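You operate a simulated robot arm through the tools that you are given. There is no shell and no other tool. Be economical: measure what you need, move in short steps, check, and stop when the job is done.

You run a simulated robot arm. Do the job below in one go: nothing can be reset, and whatever is moved stays where it is left.

## Task
Put two of the cells from the top of the fitting bench on the blue blue-edged card.

The check looks at the end state, three seconds after you hand in, the way a careful person would. Anything else that was tipped, shoved, dropped, spilled or broken makes it a failure.

## Robot
A 6-joint arm with a two-finger parallel gripper, fixed in place. Base frame: the origin is at the foot of the arm, x ahead of it, y to its left, z up; the work surface is at about z = 0. Lengths are in cm, angles in degrees, forces in N, time in s.
With the tool pointing down near the work surface it reaches from about 16 to 42 cm from the base axis. Its first joint turns from -66.0 to 66.0 degrees. Payload 1.57 kg.
The tool frame sits at the grasp point between the pads (the TCP): z along the fingers, y along the line on which they close. The tips reach 3 cm beyond it. The gripper opens to 8 cm. The fingers are 1.7 cm wide and 1.2 cm thick; the gripper's body (4 by 8.2 cm) begins 8 cm behind the TCP.
Orientation is that of the tool frame in the base frame, as a unit quaternion [w, x, y, z]. With the fingers straight down and closing along the base's y, the tool's x points along the base's -x, its y along +y and its z along -z.

## Interface
- The arm moves only by the tool servo_tool. Its argument "plan" is a list of rows, each a list of 7 numbers: the turn, a rotation vector about the tool's x, y, z in degrees, then the shift along the tool's x, y, z in cm, then the opening, from 0 (shut) to 1 (fully open). In form: [[wx, wy, wz, tx, ty, tz, claw], ...]. A call has 1 to 10 rows; each row shifts and turns the commanded pose from where the row before left it, along the tool's axes as they then stand. Each row takes 0.2 s and may step no farther than 5 cm and 8.6 degrees from the row before; otherwise, or with a gripper value out of range, the whole call is refused. A pose out of reach is approached as far as the arm can. The call stops where the force on the tool passes 40 N (or 10 N more than at its start, if that is more) or the arm is blocked; 0.2 s more then pass. The fingers move at their own pace (about 15.3 cm/s each) and stop on an object; they squeeze with about 39 N. The grip force told is the motor's: it shows also when the fingers shut on nothing. Time passes only in rows, and 0.2 s behind the last, so rows that do not move let the fingers close. It gives the time, the measured TCP pose, the force on the tool (base axes), the opening and the grip force at its end, in the units of the frame above (readings bear some noise).
- Cameras (640 x 400 px; columns grow to the right, rows downward): "scene" is fixed at [5.29, -33.58, 41.36]; the picture's right is [0.77, -0.64, 0.00], its down [-0.41, -0.50, -0.76] and it looks along [0.49, 0.59, -0.65] (base axes); focal length 321 px, centre (320, 200). "wrist" rides on the gripper at [-3.2, 0, -7.8] in the tool frame; the picture's right is [0.00, -1.00, 0.00], its down [0.97, 0.00, -0.24] and it looks along [0.24, 0.00, 0.97] (tool axes); focal length 218 px, centre (320, 200).
- snapshot(camera): a new picture of that camera. The clock stands still meanwhile.
- probe_pixels(camera, pixels): there is no depth. For up to 12 entries [column, row, z] of the newest picture of that camera ("zoom" is the newest enlarged one), the place [x, y] in the base frame at which the ray of that pixel passes the height z, good to about 0.2 cm. The clock stands still meanwhile.
- inspect(camera, box): a new picture of the part [left, top, right, bottom] of that camera's present view, enlarged. The clock stands still meanwhile.
- sign_off(): hands the job in; it is judged then, once.

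Work in short steps. Measure before you move; look again where a grasp or a placing could have gone wrong, and mend it. You have 60 turns and 22 pictures in all, those below and enlarged ones among them. Open the gripper and draw the arm clear of the work before you hand the job in, unless the task says otherwise; then end with one line.

The tools are called as name(argument=value, ...) on one line, values as JSON. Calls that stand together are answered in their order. servo_tool: Moves the arm, as the interface text tells. Its arguments: {"type":"object","properties":{"plan":{"type":"array","items":{"type":"array","items":{"type":"number"}}}},"required":["plan"]} The other tools are called the same way: snapshot (camera) takes a picture; probe_pixels (camera, pixels) gives the place at which the rays of pixels pass given heights; inspect (camera, box) takes an enlarged picture of a part of a camera's view; sign_off () hands the job in.

At the start:

```text
time: 0.0
tool_pos: [22.95, -12.9, 20.37]
tool_rot: [-0.001, -0.001, 1.0, 0.0]
contact_force: [0.6, -0.4, -1.1]
gripper_width: 7.98
gripper_force: 0.1
```

scene: 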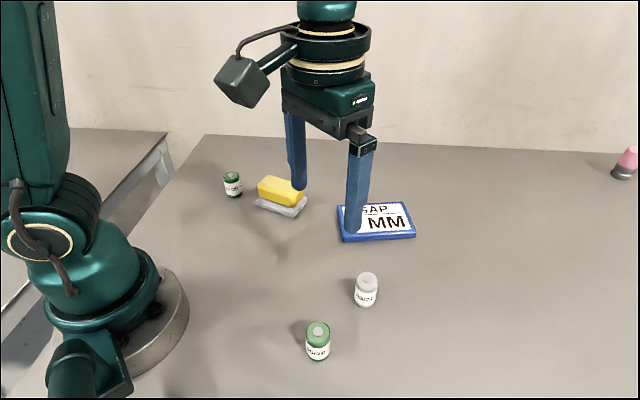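
wrist: 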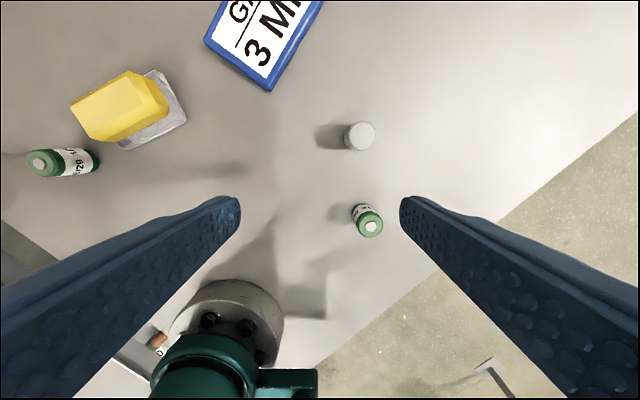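

The scene shows small labelled cylinders at about (233,184), (366,290), (318,341) and a blue-edged card at (376,221) with text. I enlarge these to identify them.

inspect(camera="scene", box=[280, 250, 420, 370])

inspect(camera="scene", box=[200, 150, 440, 260])

inspect(camera="wrist", box=[0, 0, 400, 250])

inspect(camera="wrist", box=[90, 280, 290, 400])

```text
3.33 times, centred on (350, 310) of scene
```

zoom: 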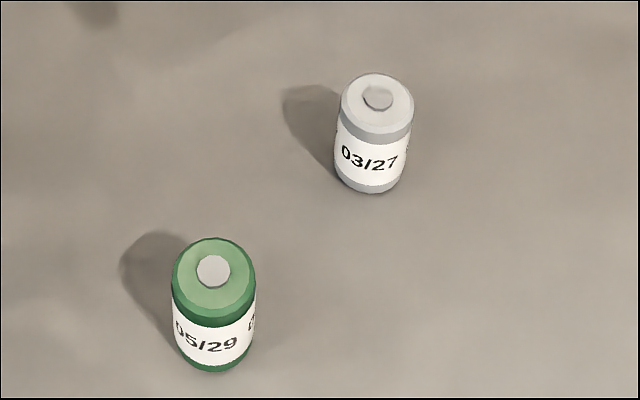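

```text
2.67 times, centred on (320, 205) of scene
```

zoom: 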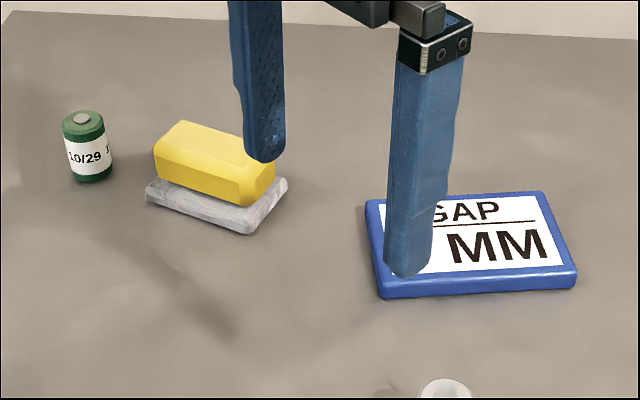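

```text
1.60 times, centred on (200, 125) of wrist
```

zoom: 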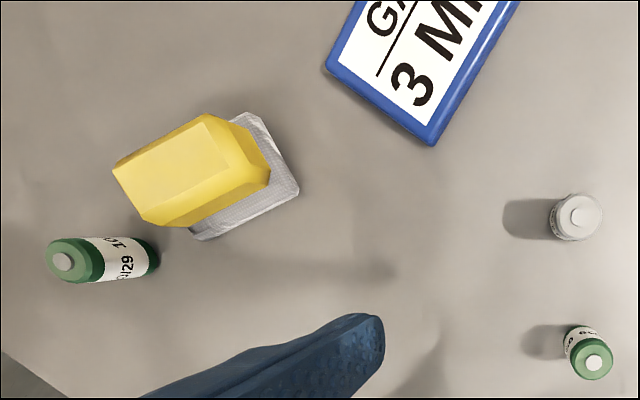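

```text
3.20 times, centred on (190, 340) of wrist
```

zoom: 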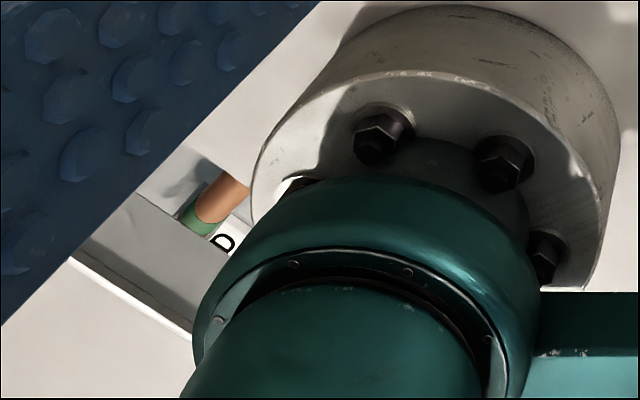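

Two green cells (05/29 and 10/29) and a grey one (03/27) stand on the bench; another green cell seems to lie off the bench at the lower left of the wrist view. I locate the bench items.

probe_pixels(camera="scene", pixels=[[317, 329, 4], [317, 329, 3], [318, 358, 0], [367, 277, 3], [366, 304, 0], [231, 174, 4], [233, 197, 0], [338, 208, 1], [405, 202, 1], [415, 234, 1], [342, 240, 1], [281, 205, 1]])

probe_pixels(camera="wrist", pixels=[[371, 227, 4], [371, 227, 3], [360, 136, 3], [362, 136, 4], [40, 163, 4], [40, 163, 3], [95, 160, 0], [205, 40, 1], [270, 90, 1], [323, 5, 1]])

```text
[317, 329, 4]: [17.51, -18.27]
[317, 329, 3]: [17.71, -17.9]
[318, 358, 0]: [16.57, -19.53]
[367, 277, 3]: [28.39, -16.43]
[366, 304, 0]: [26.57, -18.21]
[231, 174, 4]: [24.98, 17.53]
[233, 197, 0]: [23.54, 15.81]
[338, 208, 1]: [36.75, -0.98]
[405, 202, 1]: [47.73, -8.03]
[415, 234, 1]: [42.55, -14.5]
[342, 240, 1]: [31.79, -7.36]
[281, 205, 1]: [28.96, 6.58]
```

```text
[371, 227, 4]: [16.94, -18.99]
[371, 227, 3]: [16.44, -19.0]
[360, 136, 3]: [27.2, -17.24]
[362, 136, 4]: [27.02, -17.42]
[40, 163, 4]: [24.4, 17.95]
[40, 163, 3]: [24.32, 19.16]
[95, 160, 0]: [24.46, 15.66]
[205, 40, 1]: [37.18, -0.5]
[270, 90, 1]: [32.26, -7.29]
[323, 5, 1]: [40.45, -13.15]
```

The cells are about 5 cm tall, standing at about (17.4,-18.8), (27.1,-17.4) grey and (24.5,16.4); the card spans (37,-1), (48,-8), (42.5,-14.5), (32,-7.3). I move over the middle to read the whole card and see off-bench items.

servo_tool(plan=[[0, 0, 0, -3, 4, 0, 1], [0, 0, 0, -3, 4, -1, 1], [0, 0, 0, -2, 2, -1, 1], [0, 0, 0, 0, 0, 0, 1]])

snapshot(camera="wrist")

snapshot(camera="scene")

```text
refused: row 2 steps farther than a row can; nothing moved
```

```text
15 pictures are left
```

wrist: 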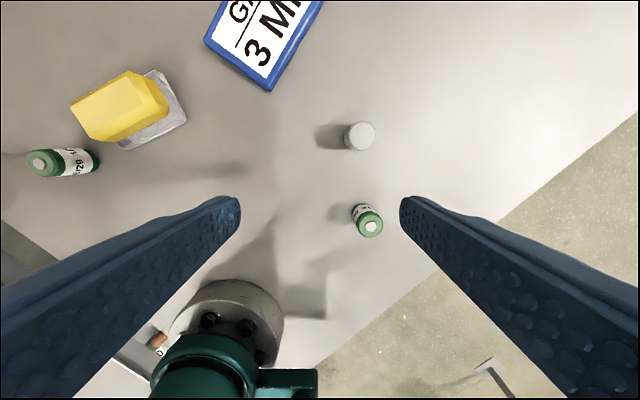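

```text
14 pictures are left
```

scene: 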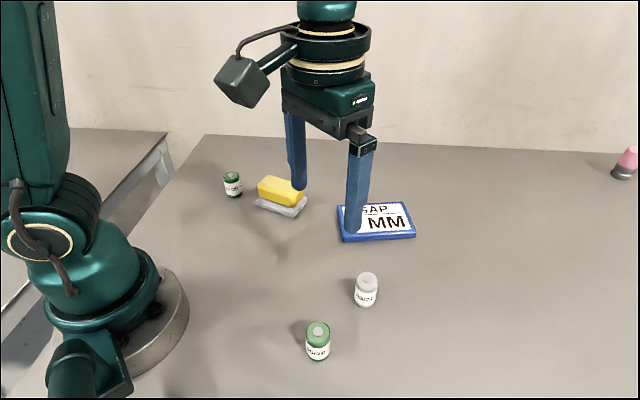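

The second row was over 5 cm, so nothing moved. I repeat it with smaller rows before looking.

servo_tool(plan=[[0, 0, 0, -2, 4, 0, 1], [0, 0, 0, -2, 4, 0, 1], [0, 0, 0, -2, 4, 0, 1], [0, 0, 0, 0, 0, 0, 1]])

```text
time: 1.0
tool_pos: [29.0, -0.99, 20.49]
tool_rot: [0.0, 0.0, 1.0, 0.0]
contact_force: [-0.2, 0.3, 0.9]
gripper_width: 8.01
gripper_force: 0.1
```

Now at (29,-1,20.5); take one picture from each camera.

snapshot(camera="wrist")

inspect(camera="scene", box=[310, 150, 450, 260])

```text
13 pictures are left
```

wrist: 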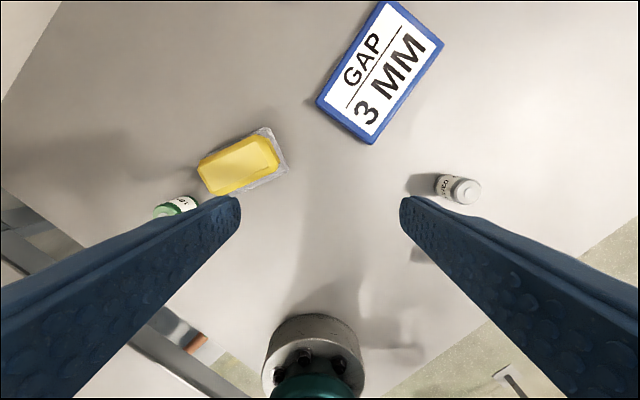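

```text
3.64 times, centred on (380, 205) of scene
```

zoom: 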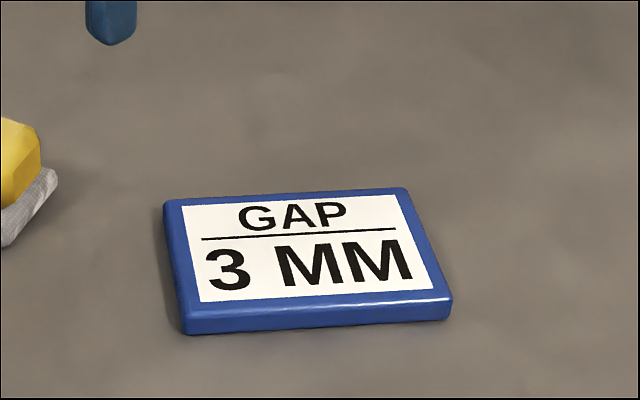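

The card reads "GAP 3 MM", so I'll leave about 3 mm between the two cells. I measure the card's corners in both views; I'll use the two green cells, which carry the later dates.

probe_pixels(camera="wrist", pixels=[[317, 101, 1], [369, 142, 1], [443, 44, 1], [385, 2, 1], [324, 97, 1], [366, 132, 1], [434, 42, 1], [390, 10, 1]])

probe_pixels(camera="zoom", pixels=[[166, 201, 1], [182, 323, 1], [450, 298, 1], [405, 188, 1], [186, 333, 0], [450, 318, 0], [180, 205, 1], [200, 302, 1], [432, 288, 1], [394, 196, 1]])

```text
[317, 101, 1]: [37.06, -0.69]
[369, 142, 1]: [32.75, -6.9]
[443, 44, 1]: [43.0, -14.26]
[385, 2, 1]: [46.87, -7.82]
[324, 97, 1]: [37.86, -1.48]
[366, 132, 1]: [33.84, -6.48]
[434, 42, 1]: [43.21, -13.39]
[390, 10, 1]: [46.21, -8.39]
```

```text
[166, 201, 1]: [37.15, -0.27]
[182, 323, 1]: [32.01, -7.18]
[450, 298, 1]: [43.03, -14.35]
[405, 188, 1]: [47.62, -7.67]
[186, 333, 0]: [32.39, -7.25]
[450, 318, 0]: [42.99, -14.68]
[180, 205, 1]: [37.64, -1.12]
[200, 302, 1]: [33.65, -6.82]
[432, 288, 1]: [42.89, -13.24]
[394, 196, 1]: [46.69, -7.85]
```

Card top centre is about (39.9,-7.5), long axis at -35°. I go above the 10/29 cell near (24.5,16.4), turning the tool 35° so the fingers will close across the card's short side, with a half-open gripper.

servo_tool(plan=[[0, 0, 0, 0.9, 3.5, 0, 0.6], [0, 0, 0, 0.9, 3.5, 0, 0.6], [0, 0, 0, 0.9, 3.5, 0, 0.6], [0, 0, 0, 0.9, 3.5, 0, 0.6], [0, 0, 0, 0.9, 3.4, 0, 0.6], [0, 0, 7, 0, 0, 1, 0.6], [0, 0, 7, 0, 0, 1, 0.6], [0, 0, 7, 0, 0, 1, 0.6], [0, 0, 7, 0, 0, 1, 0.6], [0, 0, 7, 0, 0, 1, 0.6]])

snapshot(camera="wrist")

```text
time: 3.2
tool_pos: [24.56, 16.47, 15.27]
tool_rot: [0.0, 0.301, 0.954, 0.0]
contact_force: [0.6, -0.7, 0.1]
gripper_width: 4.79
gripper_force: 0.1
```

```text
11 pictures are left
```

wrist: 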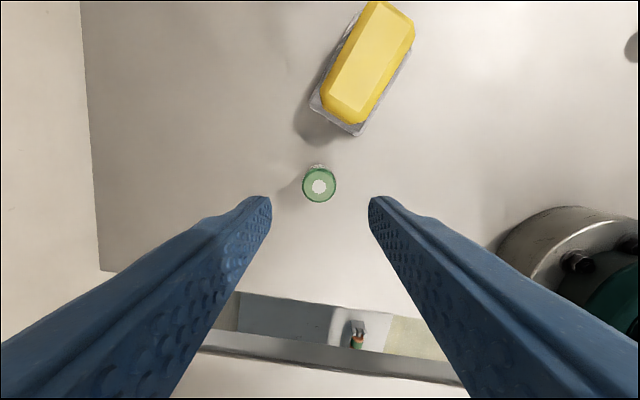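

The cell's top is at (319,186), between the fingers; I measure it.

probe_pixels(camera="wrist", pixels=[[319, 186, 5], [319, 186, 4.5], [303, 186, 5], [336, 186, 5], [319, 163, 0], [356, 135, 0.5], [348, 120, 3]])

```text
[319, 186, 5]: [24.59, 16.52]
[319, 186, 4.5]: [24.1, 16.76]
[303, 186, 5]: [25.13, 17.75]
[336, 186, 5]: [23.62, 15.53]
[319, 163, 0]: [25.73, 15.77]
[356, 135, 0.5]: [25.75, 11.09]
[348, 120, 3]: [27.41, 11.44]
```

The cell centre agrees with the TCP to ~0.1 cm. Straight down to z≈3.8, then close.

servo_tool(plan=[[0, 0, 0, 0, 0, 3, 0.6], [0, 0, 0, 0, 0, 3, 0.6], [0, 0, 0, 0, 0, 3, 0.6], [0, 0, 0, 0, 0, 2.4, 0.6], [0, 0, 0, 0, 0, 0, 0.6], [0, 0, 0, 0, 0, 0, 0.2], [0, 0, 0, 0, 0, 0, 0.2], [0, 0, 0, 0, 0, 0, 0.2]])

```text
time: 5.0
tool_pos: [24.5, 16.36, 4.05]
tool_rot: [0.0, 0.301, 0.954, 0.001]
contact_force: [0.3, 0.1, -0.5]
gripper_width: 2.8
gripper_force: 38.4
```

Gripped at 2.8 cm with full force. Lift 9 cm and carry it toward (39.5,-7.2) over the card.

servo_tool(plan=[[0, 0, 0, 0, 0, -3, 0.2], [0, 0, 0, 0, 0, -3, 0.2], [0, 0, 0, 0, 0, -3, 0.2], [0, 0, 0, -3.687, -1.527, 0, 0.2], [0, 0, 0, -3.687, -1.527, 0, 0.2], [0, 0, 0, -3.687, -1.527, 0, 0.2], [0, 0, 0, -3.687, -1.527, 0, 0.2], [0, 0, 0, -3.687, -1.527, 0, 0.2], [0, 0, 0, -3.687, -1.527, 0, 0.2], [0, 0, 0, -3.687, -1.527, 0, 0.2]])

snapshot(camera="wrist")

```text
time: 7.2
tool_pos: [39.21, -7.25, 12.66]
tool_rot: [-0.008, 0.301, 0.954, -0.002]
contact_force: [2.3, 0.5, 2.8]
gripper_width: 2.81
gripper_force: 38.5
```

```text
10 pictures are left
```

wrist: 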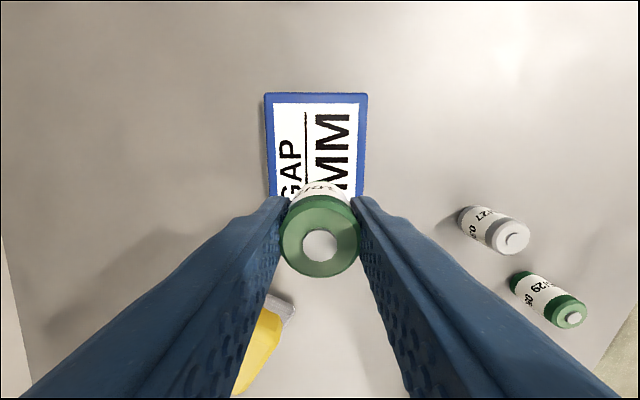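

The card and tool are well aligned (card columns 265–367, cell at 320). The pose lags slightly; I wait two rows and descend part way.

servo_tool(plan=[[0, 0, 0, 0, 0, 0, 0.2], [0, 0, 0, 0, 0, 2, 0.2], [0, 0, 0, 0, 0, 2, 0.2], [0, 0, 0, 0, 0, 0, 0.2], [0, 0, 0, 0, 0, 0, 0.2]])

```text
time: 8.4
tool_pos: [39.54, -7.22, 9.02]
tool_rot: [0.0, 0.301, 0.954, 0.0]
contact_force: [-0.6, 0.0, -0.8]
gripper_width: 2.77
gripper_force: 38.6
```

Now at (39.54,-7.22,9.02). Descend to 5.5, then creep to find contact.

servo_tool(plan=[[0, 0, 0, 0, 0, 2, 0.2], [0, 0, 0, 0, 0, 1.5, 0.2], [0, 0, 0, 0, 0, 0.1, 0.2], [0, 0, 0, 0, 0, 0.1, 0.2], [0, 0, 0, 0, 0, 0, 0.2]])

inspect(camera="scene", box=[330, 150, 430, 260])

```text
time: 9.6
tool_pos: [39.68, -7.27, 5.45]
tool_rot: [0.002, 0.302, 0.953, 0.0]
contact_force: [-4.3, 2.0, 33.7]
gripper_width: 2.8
gripper_force: 38.1
```

```text
3.64 times, centred on (380, 205) of scene
```

zoom: 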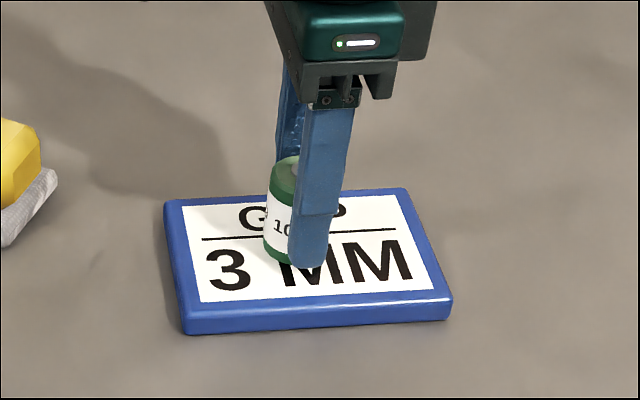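

The cell is standing on the card (33.7 N up at z 5.45), inside the white area. I ease up 0.2 cm, release, and rise.

servo_tool(plan=[[0, 0, 0, 0, 0, -0.1, 0.2], [0, 0, 0, 0, 0, -0.08, 0.2], [0, 0, 0, 0, 0, 0, 0.2]])

```text
time: 10.4
tool_pos: [39.51, -7.25, 5.55]
tool_rot: [0.0, 0.301, 0.954, 0.0]
contact_force: [5.5, -1.6, 13.9]
gripper_width: 2.77
gripper_force: 37.8
```

Load is down to 14 N; ease a little more and open.

servo_tool(plan=[[0, 0, 0, 0, 0, -0.07, 0.2], [0, 0, 0, 0, 0, 0, 0.2], [0, 0, 0, 0, 0, 0, 0.55], [0, 0, 0, 0, 0, 0, 0.55], [0, 0, 0, 0, 0, -2, 0.55], [0, 0, 0, 0, 0, -3, 0.55], [0, 0, 0, 0, 0, -4, 0.55], [0, 0, 0, 0, 0, 0, 0.55]])

snapshot(camera="wrist")

```text
time: 12.2
tool_pos: [38.63, -6.84, 14.18]
tool_rot: [0.001, 0.301, 0.954, 0.0]
contact_force: [0.9, 0.1, 0.3]
gripper_width: 4.38
gripper_force: 0.1
out of reach, approached as far as the arm can: row 7
```

```text
8 pictures are left
```

wrist: 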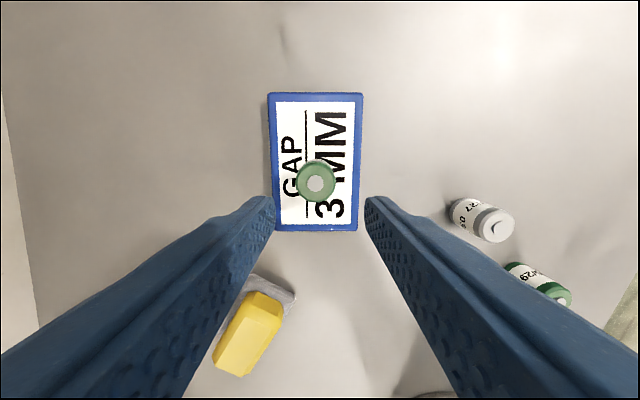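

The first cell stands upright on the card at (316,183). Measure it, then move above the 05/29 cell near (17.4,-18.8).

probe_pixels(camera="wrist", pixels=[[316, 183, 6.3], [315, 183, 6.3], [317, 183, 6.3], [296, 183, 6.3], [336, 183, 6.3], [273, 229, 1.3], [357, 230, 1.3], [268, 94, 1.3], [363, 94, 1.3]])

servo_tool(plan=[[0, 0, 0, 1.745, -3.667, 0, 0.6], [0, 0, 0, 1.745, -3.667, 0, 0.6], [0, 0, 0, 1.745, -3.667, 0, 0.6], [0, 0, 0, 1.745, -3.667, 0, 0.6], [0, 0, 0, 1.745, -3.667, 0, 0.6], [0, 0, 0, 1.745, -3.667, 0, 0.6], [0, 0, 0, 0, 0, 0, 0.6], [0, 0, 0, 0, 0, 0, 0.6]])

snapshot(camera="wrist")

```text
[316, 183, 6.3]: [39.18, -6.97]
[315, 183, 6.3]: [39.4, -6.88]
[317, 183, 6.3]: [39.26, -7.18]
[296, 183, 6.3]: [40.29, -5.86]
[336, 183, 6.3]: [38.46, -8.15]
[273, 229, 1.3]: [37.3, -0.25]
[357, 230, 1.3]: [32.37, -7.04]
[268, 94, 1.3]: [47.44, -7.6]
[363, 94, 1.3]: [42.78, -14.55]
```

```text
time: 14.0
tool_pos: [17.48, -18.91, 13.94]
tool_rot: [-0.001, 0.301, 0.954, 0.0]
contact_force: [-0.4, 0.5, -0.8]
gripper_width: 4.81
gripper_force: 0.0
```

```text
7 pictures are left
```

wrist: 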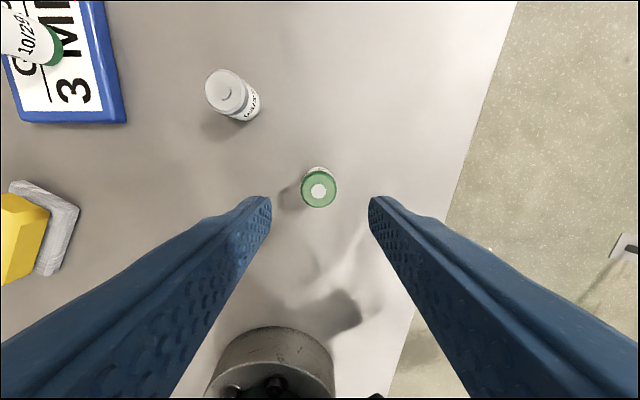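

The 05/29 cell's top is at (319,189), between the fingers; measure it.

probe_pixels(camera="wrist", pixels=[[319, 189, 5], [318, 189, 5], [320, 189, 5], [319, 188, 5], [319, 190, 5], [319, 167, 0], [301, 189, 5], [337, 189, 5]])

```text
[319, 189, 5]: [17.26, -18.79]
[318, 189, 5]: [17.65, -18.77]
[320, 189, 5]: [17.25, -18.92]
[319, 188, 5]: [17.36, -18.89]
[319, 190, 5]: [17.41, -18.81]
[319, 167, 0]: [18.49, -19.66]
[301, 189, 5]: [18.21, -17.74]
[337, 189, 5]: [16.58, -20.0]
```

The cell matches the TCP to ~0.1 cm, the same as the first. Descend to z≈4.0 and grip.

servo_tool(plan=[[0, 0, 0, 0, 0, 3, 0.6], [0, 0, 0, 0, 0, 3, 0.6], [0, 0, 0, 0, 0, 2.5, 0.6], [0, 0, 0, 0, 0, 1.4, 0.6], [0, 0, 0, 0, 0, 0, 0.6], [0, 0, 0, 0, 0, 0, 0.2], [0, 0, 0, 0, 0, 0, 0.2], [0, 0, 0, 0, 0, 0, 0.2]])

```text
time: 15.8
tool_pos: [17.45, -19.01, 4.29]
tool_rot: [0.0, 0.3, 0.954, 0.0]
contact_force: [0.3, -0.4, -0.4]
gripper_width: 2.8
gripper_force: 38.1
```

Gripped. Lift 9 cm and carry to (36.97,-5.47), i.e. 3.1 cm from the first along the card's long axis (2.8 cm diameter + 0.3 gap).

servo_tool(plan=[[0, 0, 0, 0, 0, -3, 0.2], [0, 0, 0, 0, 0, -3, 0.2], [0, 0, 0, 0, 0, -3, 0.2], [0, 0, 0, -1.37, 3.715, 0, 0.2], [0, 0, 0, -1.37, 3.715, 0, 0.2], [0, 0, 0, -1.37, 3.715, 0, 0.2], [0, 0, 0, -1.37, 3.715, 0, 0.2], [0, 0, 0, -1.37, 3.715, 0, 0.2], [0, 0, 0, -1.37, 3.715, 0, 0.2], [0, 0, 0, 0, 0, 0, 0.2]])

servo_tool(plan=[[0, 0, 0, 0, 0, 2, 0.2], [0, 0, 0, 0, 0, 0, 0.2], [0, 0, 0, 0, 0, 0, 0.2]])

snapshot(camera="wrist")

```text
time: 18.0
tool_pos: [37.04, -5.51, 13.2]
tool_rot: [-0.001, 0.302, 0.953, 0.0]
contact_force: [-0.7, 0.1, -1.2]
gripper_width: 2.82
gripper_force: 38.5
```

```text
time: 18.8
tool_pos: [36.99, -5.61, 11.3]
tool_rot: [0.0, 0.3, 0.954, 0.0]
contact_force: [0.0, -0.4, -1.0]
gripper_width: 2.82
gripper_force: 38.1
```

```text
6 pictures are left
```

wrist: 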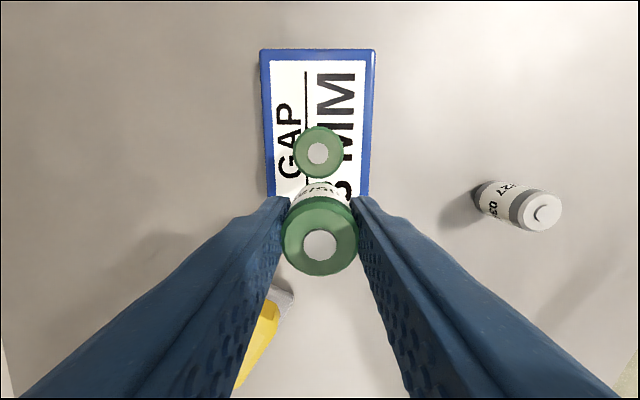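

By row geometry the placed cell lies only ~2.9 cm ahead of the held one, so I back off 0.2 cm along tool +x and lower to just above the card, then look from the scene camera, for which the gap is side-on.

servo_tool(plan=[[0, 0, 0, 0.2, 0, 0, 0.2], [0, 0, 0, 0, 0, 2, 0.2], [0, 0, 0, 0, 0, 2, 0.2], [0, 0, 0, 0, 0, 1.1, 0.2], [0, 0, 0, 0, 0, 0, 0.2], [0, 0, 0, 0, 0, 0, 0.2]])

inspect(camera="scene", box=[330, 170, 410, 250])

```text
time: 20.2
tool_pos: [36.67, -5.55, 6.26]
tool_rot: [0.0, 0.301, 0.954, 0.0]
contact_force: [0.2, 0.9, -1.1]
gripper_width: 2.79
gripper_force: 38.4
```

```text
5.00 times, centred on (370, 210) of scene
```

zoom: 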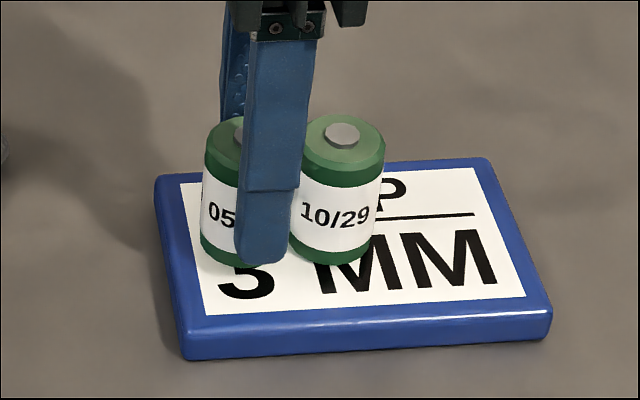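

The held cell is next to the first with some gap, hidden by the finger. Lower to contact and check.

servo_tool(plan=[[0, 0, 0, 0, 0, 0.3, 0.2], [0, 0, 0, 0, 0, 0.1, 0.2], [0, 0, 0, 0, 0, 0.1, 0.2], [0, 0, 0, 0, 0, 0, 0.2]])

```text
time: 21.2
tool_pos: [36.79, -5.43, 5.84]
tool_rot: [0.0, 0.3, 0.954, 0.0]
contact_force: [-9.0, 1.5, 28.4]
gripper_width: 2.78
gripper_force: 38.1
```

Contact at z 5.84. Ease off 0.2 cm, release and rise; the fingers open only to 4.6 cm.

servo_tool(plan=[[0, 0, 0, 0, 0, -0.1, 0.2], [0, 0, 0, 0, 0, -0.08, 0.2], [0, 0, 0, 0, 0, 0, 0.2], [0, 0, 0, 0, 0, 0, 0.55], [0, 0, 0, 0, 0, 0, 0.55], [0, 0, 0, 0, 0, -2, 0.55], [0, 0, 0, 0, 0, -3, 0.55], [0, 0, 0, 0, 0, -3, 0.55], [0, 0, 0, 0, 0, 0, 0.55], [0, 0, 0, 0, 0, 0, 0.55]])

inspect(camera="scene", box=[330, 170, 410, 250])

inspect(camera="wrist", box=[240, 60, 400, 240])

```text
time: 23.4
tool_pos: [36.69, -5.58, 13.76]
tool_rot: [0.0, 0.3, 0.954, 0.0]
contact_force: [0.6, 0.0, -0.3]
gripper_width: 4.39
gripper_force: 0.0
```

```text
5.00 times, centred on (370, 210) of scene
```

zoom: 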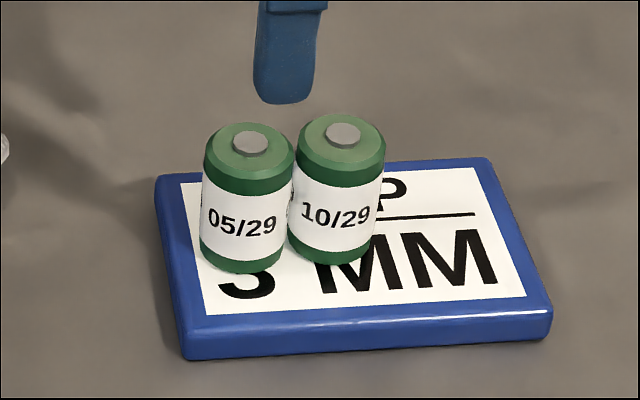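

```text
2.22 times, centred on (320, 150) of wrist
```

zoom: 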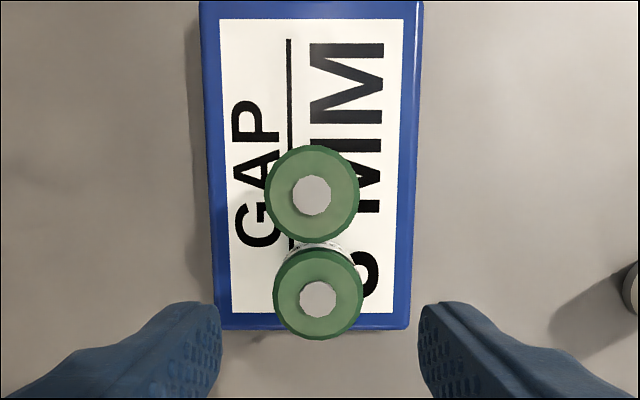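

Both cells stand upright on the card. Wrist rows (centres 194 and 298, diameters ~92 zoom px) suggest a gap of about 0.3 cm; I enlarge more to check it.

inspect(camera="wrist", box=[292, 120, 348, 216])

inspect(camera="scene", box=[350, 188, 384, 226])

```text
4.17 times, centred on (320, 168) of wrist
```

zoom: 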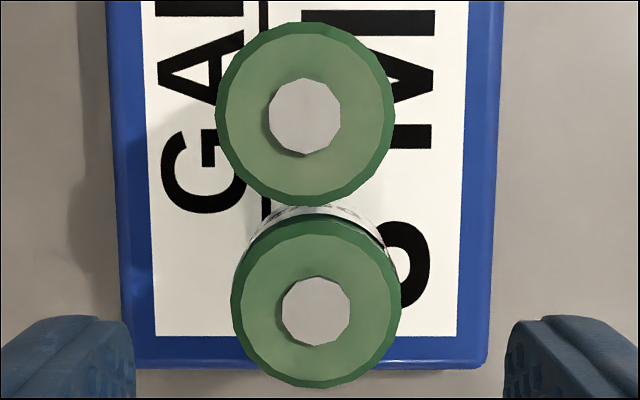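

```text
10.53 times, centred on (367, 207) of scene
```

zoom: 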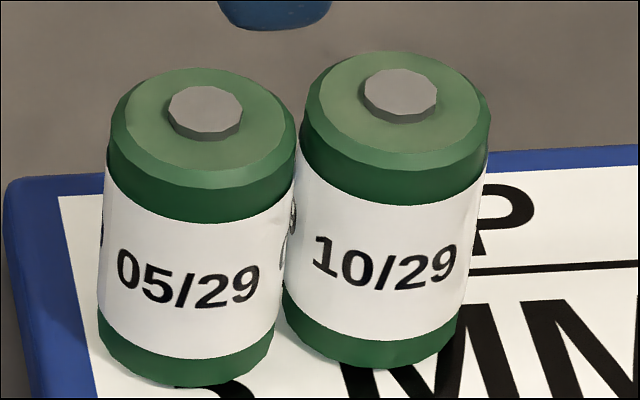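

Combining both views, the gap comes out at about 2.4–2.5 mm. I regrip the near cell, lift it slightly and set it back 0.08 cm along tool +x to bring the gap to 3 mm.

servo_tool(plan=[[0, 0, 0, 0, 0, 3, 0.55], [0, 0, 0, 0, 0, 3, 0.55], [0, 0, 0, 0, 0, 1.8, 0.55], [0, 0, 0, 0, 0, 0, 0.55], [0, 0, 0, 0, 0, 0, 0.55], [0, 0, 0, 0, 0, 0, 0.2], [0, 0, 0, 0, 0, 0, 0.2], [0, 0, 0, 0, 0, 0, 0.2]])

servo_tool(plan=[[0, 0, 0, 0, 0, -0.3, 0.2], [0, 0, 0, 0, 0, 0, 0.2], [0, 0, 0, 0.08, 0, 0, 0.2], [0, 0, 0, 0, 0, 0, 0.2], [0, 0, 0, 0, 0, 0.15, 0.2], [0, 0, 0, 0, 0, 0.1, 0.2], [0, 0, 0, 0, 0, 0.06, 0.2], [0, 0, 0, 0, 0, 0, 0.2]])

```text
time: 25.2
tool_pos: [36.66, -5.49, 6.01]
tool_rot: [0.0, 0.301, 0.954, 0.0]
contact_force: [-0.2, -0.2, -0.7]
gripper_width: 2.76
gripper_force: 38.0
```

```text
time: 27.0
tool_pos: [36.68, -5.45, 6.1]
tool_rot: [0.0, 0.301, 0.954, 0.0]
contact_force: [0.3, 0.1, -1.1]
gripper_width: 2.76
gripper_force: 38.1
```

The cell is regripped and hovering with no load; lower in tiny steps to touch.

servo_tool(plan=[[0, 0, 0, 0, 0, 0.05, 0.2], [0, 0, 0, 0, 0, 0.04, 0.2], [0, 0, 0, 0, 0, 0, 0.2]])

```text
time: 27.8
tool_pos: [36.79, -5.38, 6.02]
tool_rot: [0.001, 0.3, 0.954, 0.0]
contact_force: [-1.6, 0.1, 11.3]
gripper_width: 2.77
gripper_force: 37.9
```

Light contact (11 N). Ease, release, rise and check the gap.

servo_tool(plan=[[0, 0, 0, 0, 0, -0.04, 0.2], [0, 0, 0, 0, 0, 0, 0.2], [0, 0, 0, 0, 0, 0, 0.55], [0, 0, 0, 0, 0, 0, 0.55], [0, 0, 0, 0, 0, -2, 0.55], [0, 0, 0, 0, 0, -3, 0.55], [0, 0, 0, 0, 0, -3, 0.55], [0, 0, 0, 0, 0, 0, 0.55], [0, 0, 0, 0, 0, 0, 0.55]])

inspect(camera="scene", box=[350, 188, 384, 226])

```text
time: 29.8
tool_pos: [36.68, -5.47, 13.97]
tool_rot: [0.0, 0.301, 0.954, 0.0]
contact_force: [0.3, -0.2, -0.5]
gripper_width: 4.38
gripper_force: 0.0
```

```text
10.53 times, centred on (367, 207) of scene
```

zoom: 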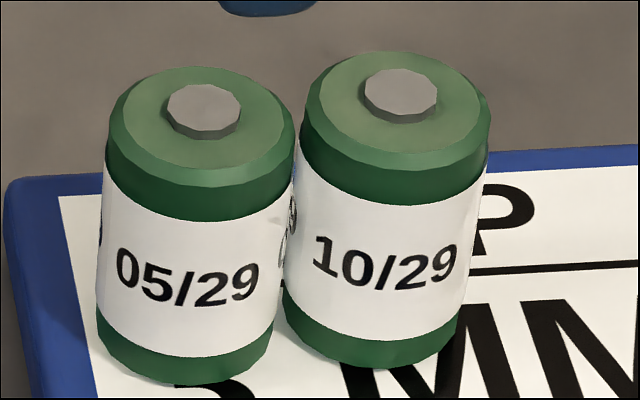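

The gap is now near 3 mm, both cells upright on the card's white area. I raise and retract the arm away from the work.

servo_tool(plan=[[0, 0, 0, 2, 0, -2, 0.55], [0, 0, 0, 3, 0, -2, 0.55], [0, 0, 0, 3, 0, -2, 0.8], [0, 0, 0, 3, -2, 0, 1], [0, 0, 0, 0, 0, 0, 1]])

```text
time: 31.0
tool_pos: [26.45, -0.73, 20.09]
tool_rot: [0.0, 0.301, 0.954, 0.0]
contact_force: [0.7, 0.8, 0.3]
gripper_width: 7.98
gripper_force: 0.0
```

The arm is clear at z 20 with the gripper open; handing in.

sign_off()

```text
The job is handed in.
```

The two green cells from the bench (10/29 and 05/29) stand upright on the blue-edged card, about 3 mm apart as its label "GAP 3 MM" asks; I judged the gap by eye from the pictures, to within about 0.5 mm.
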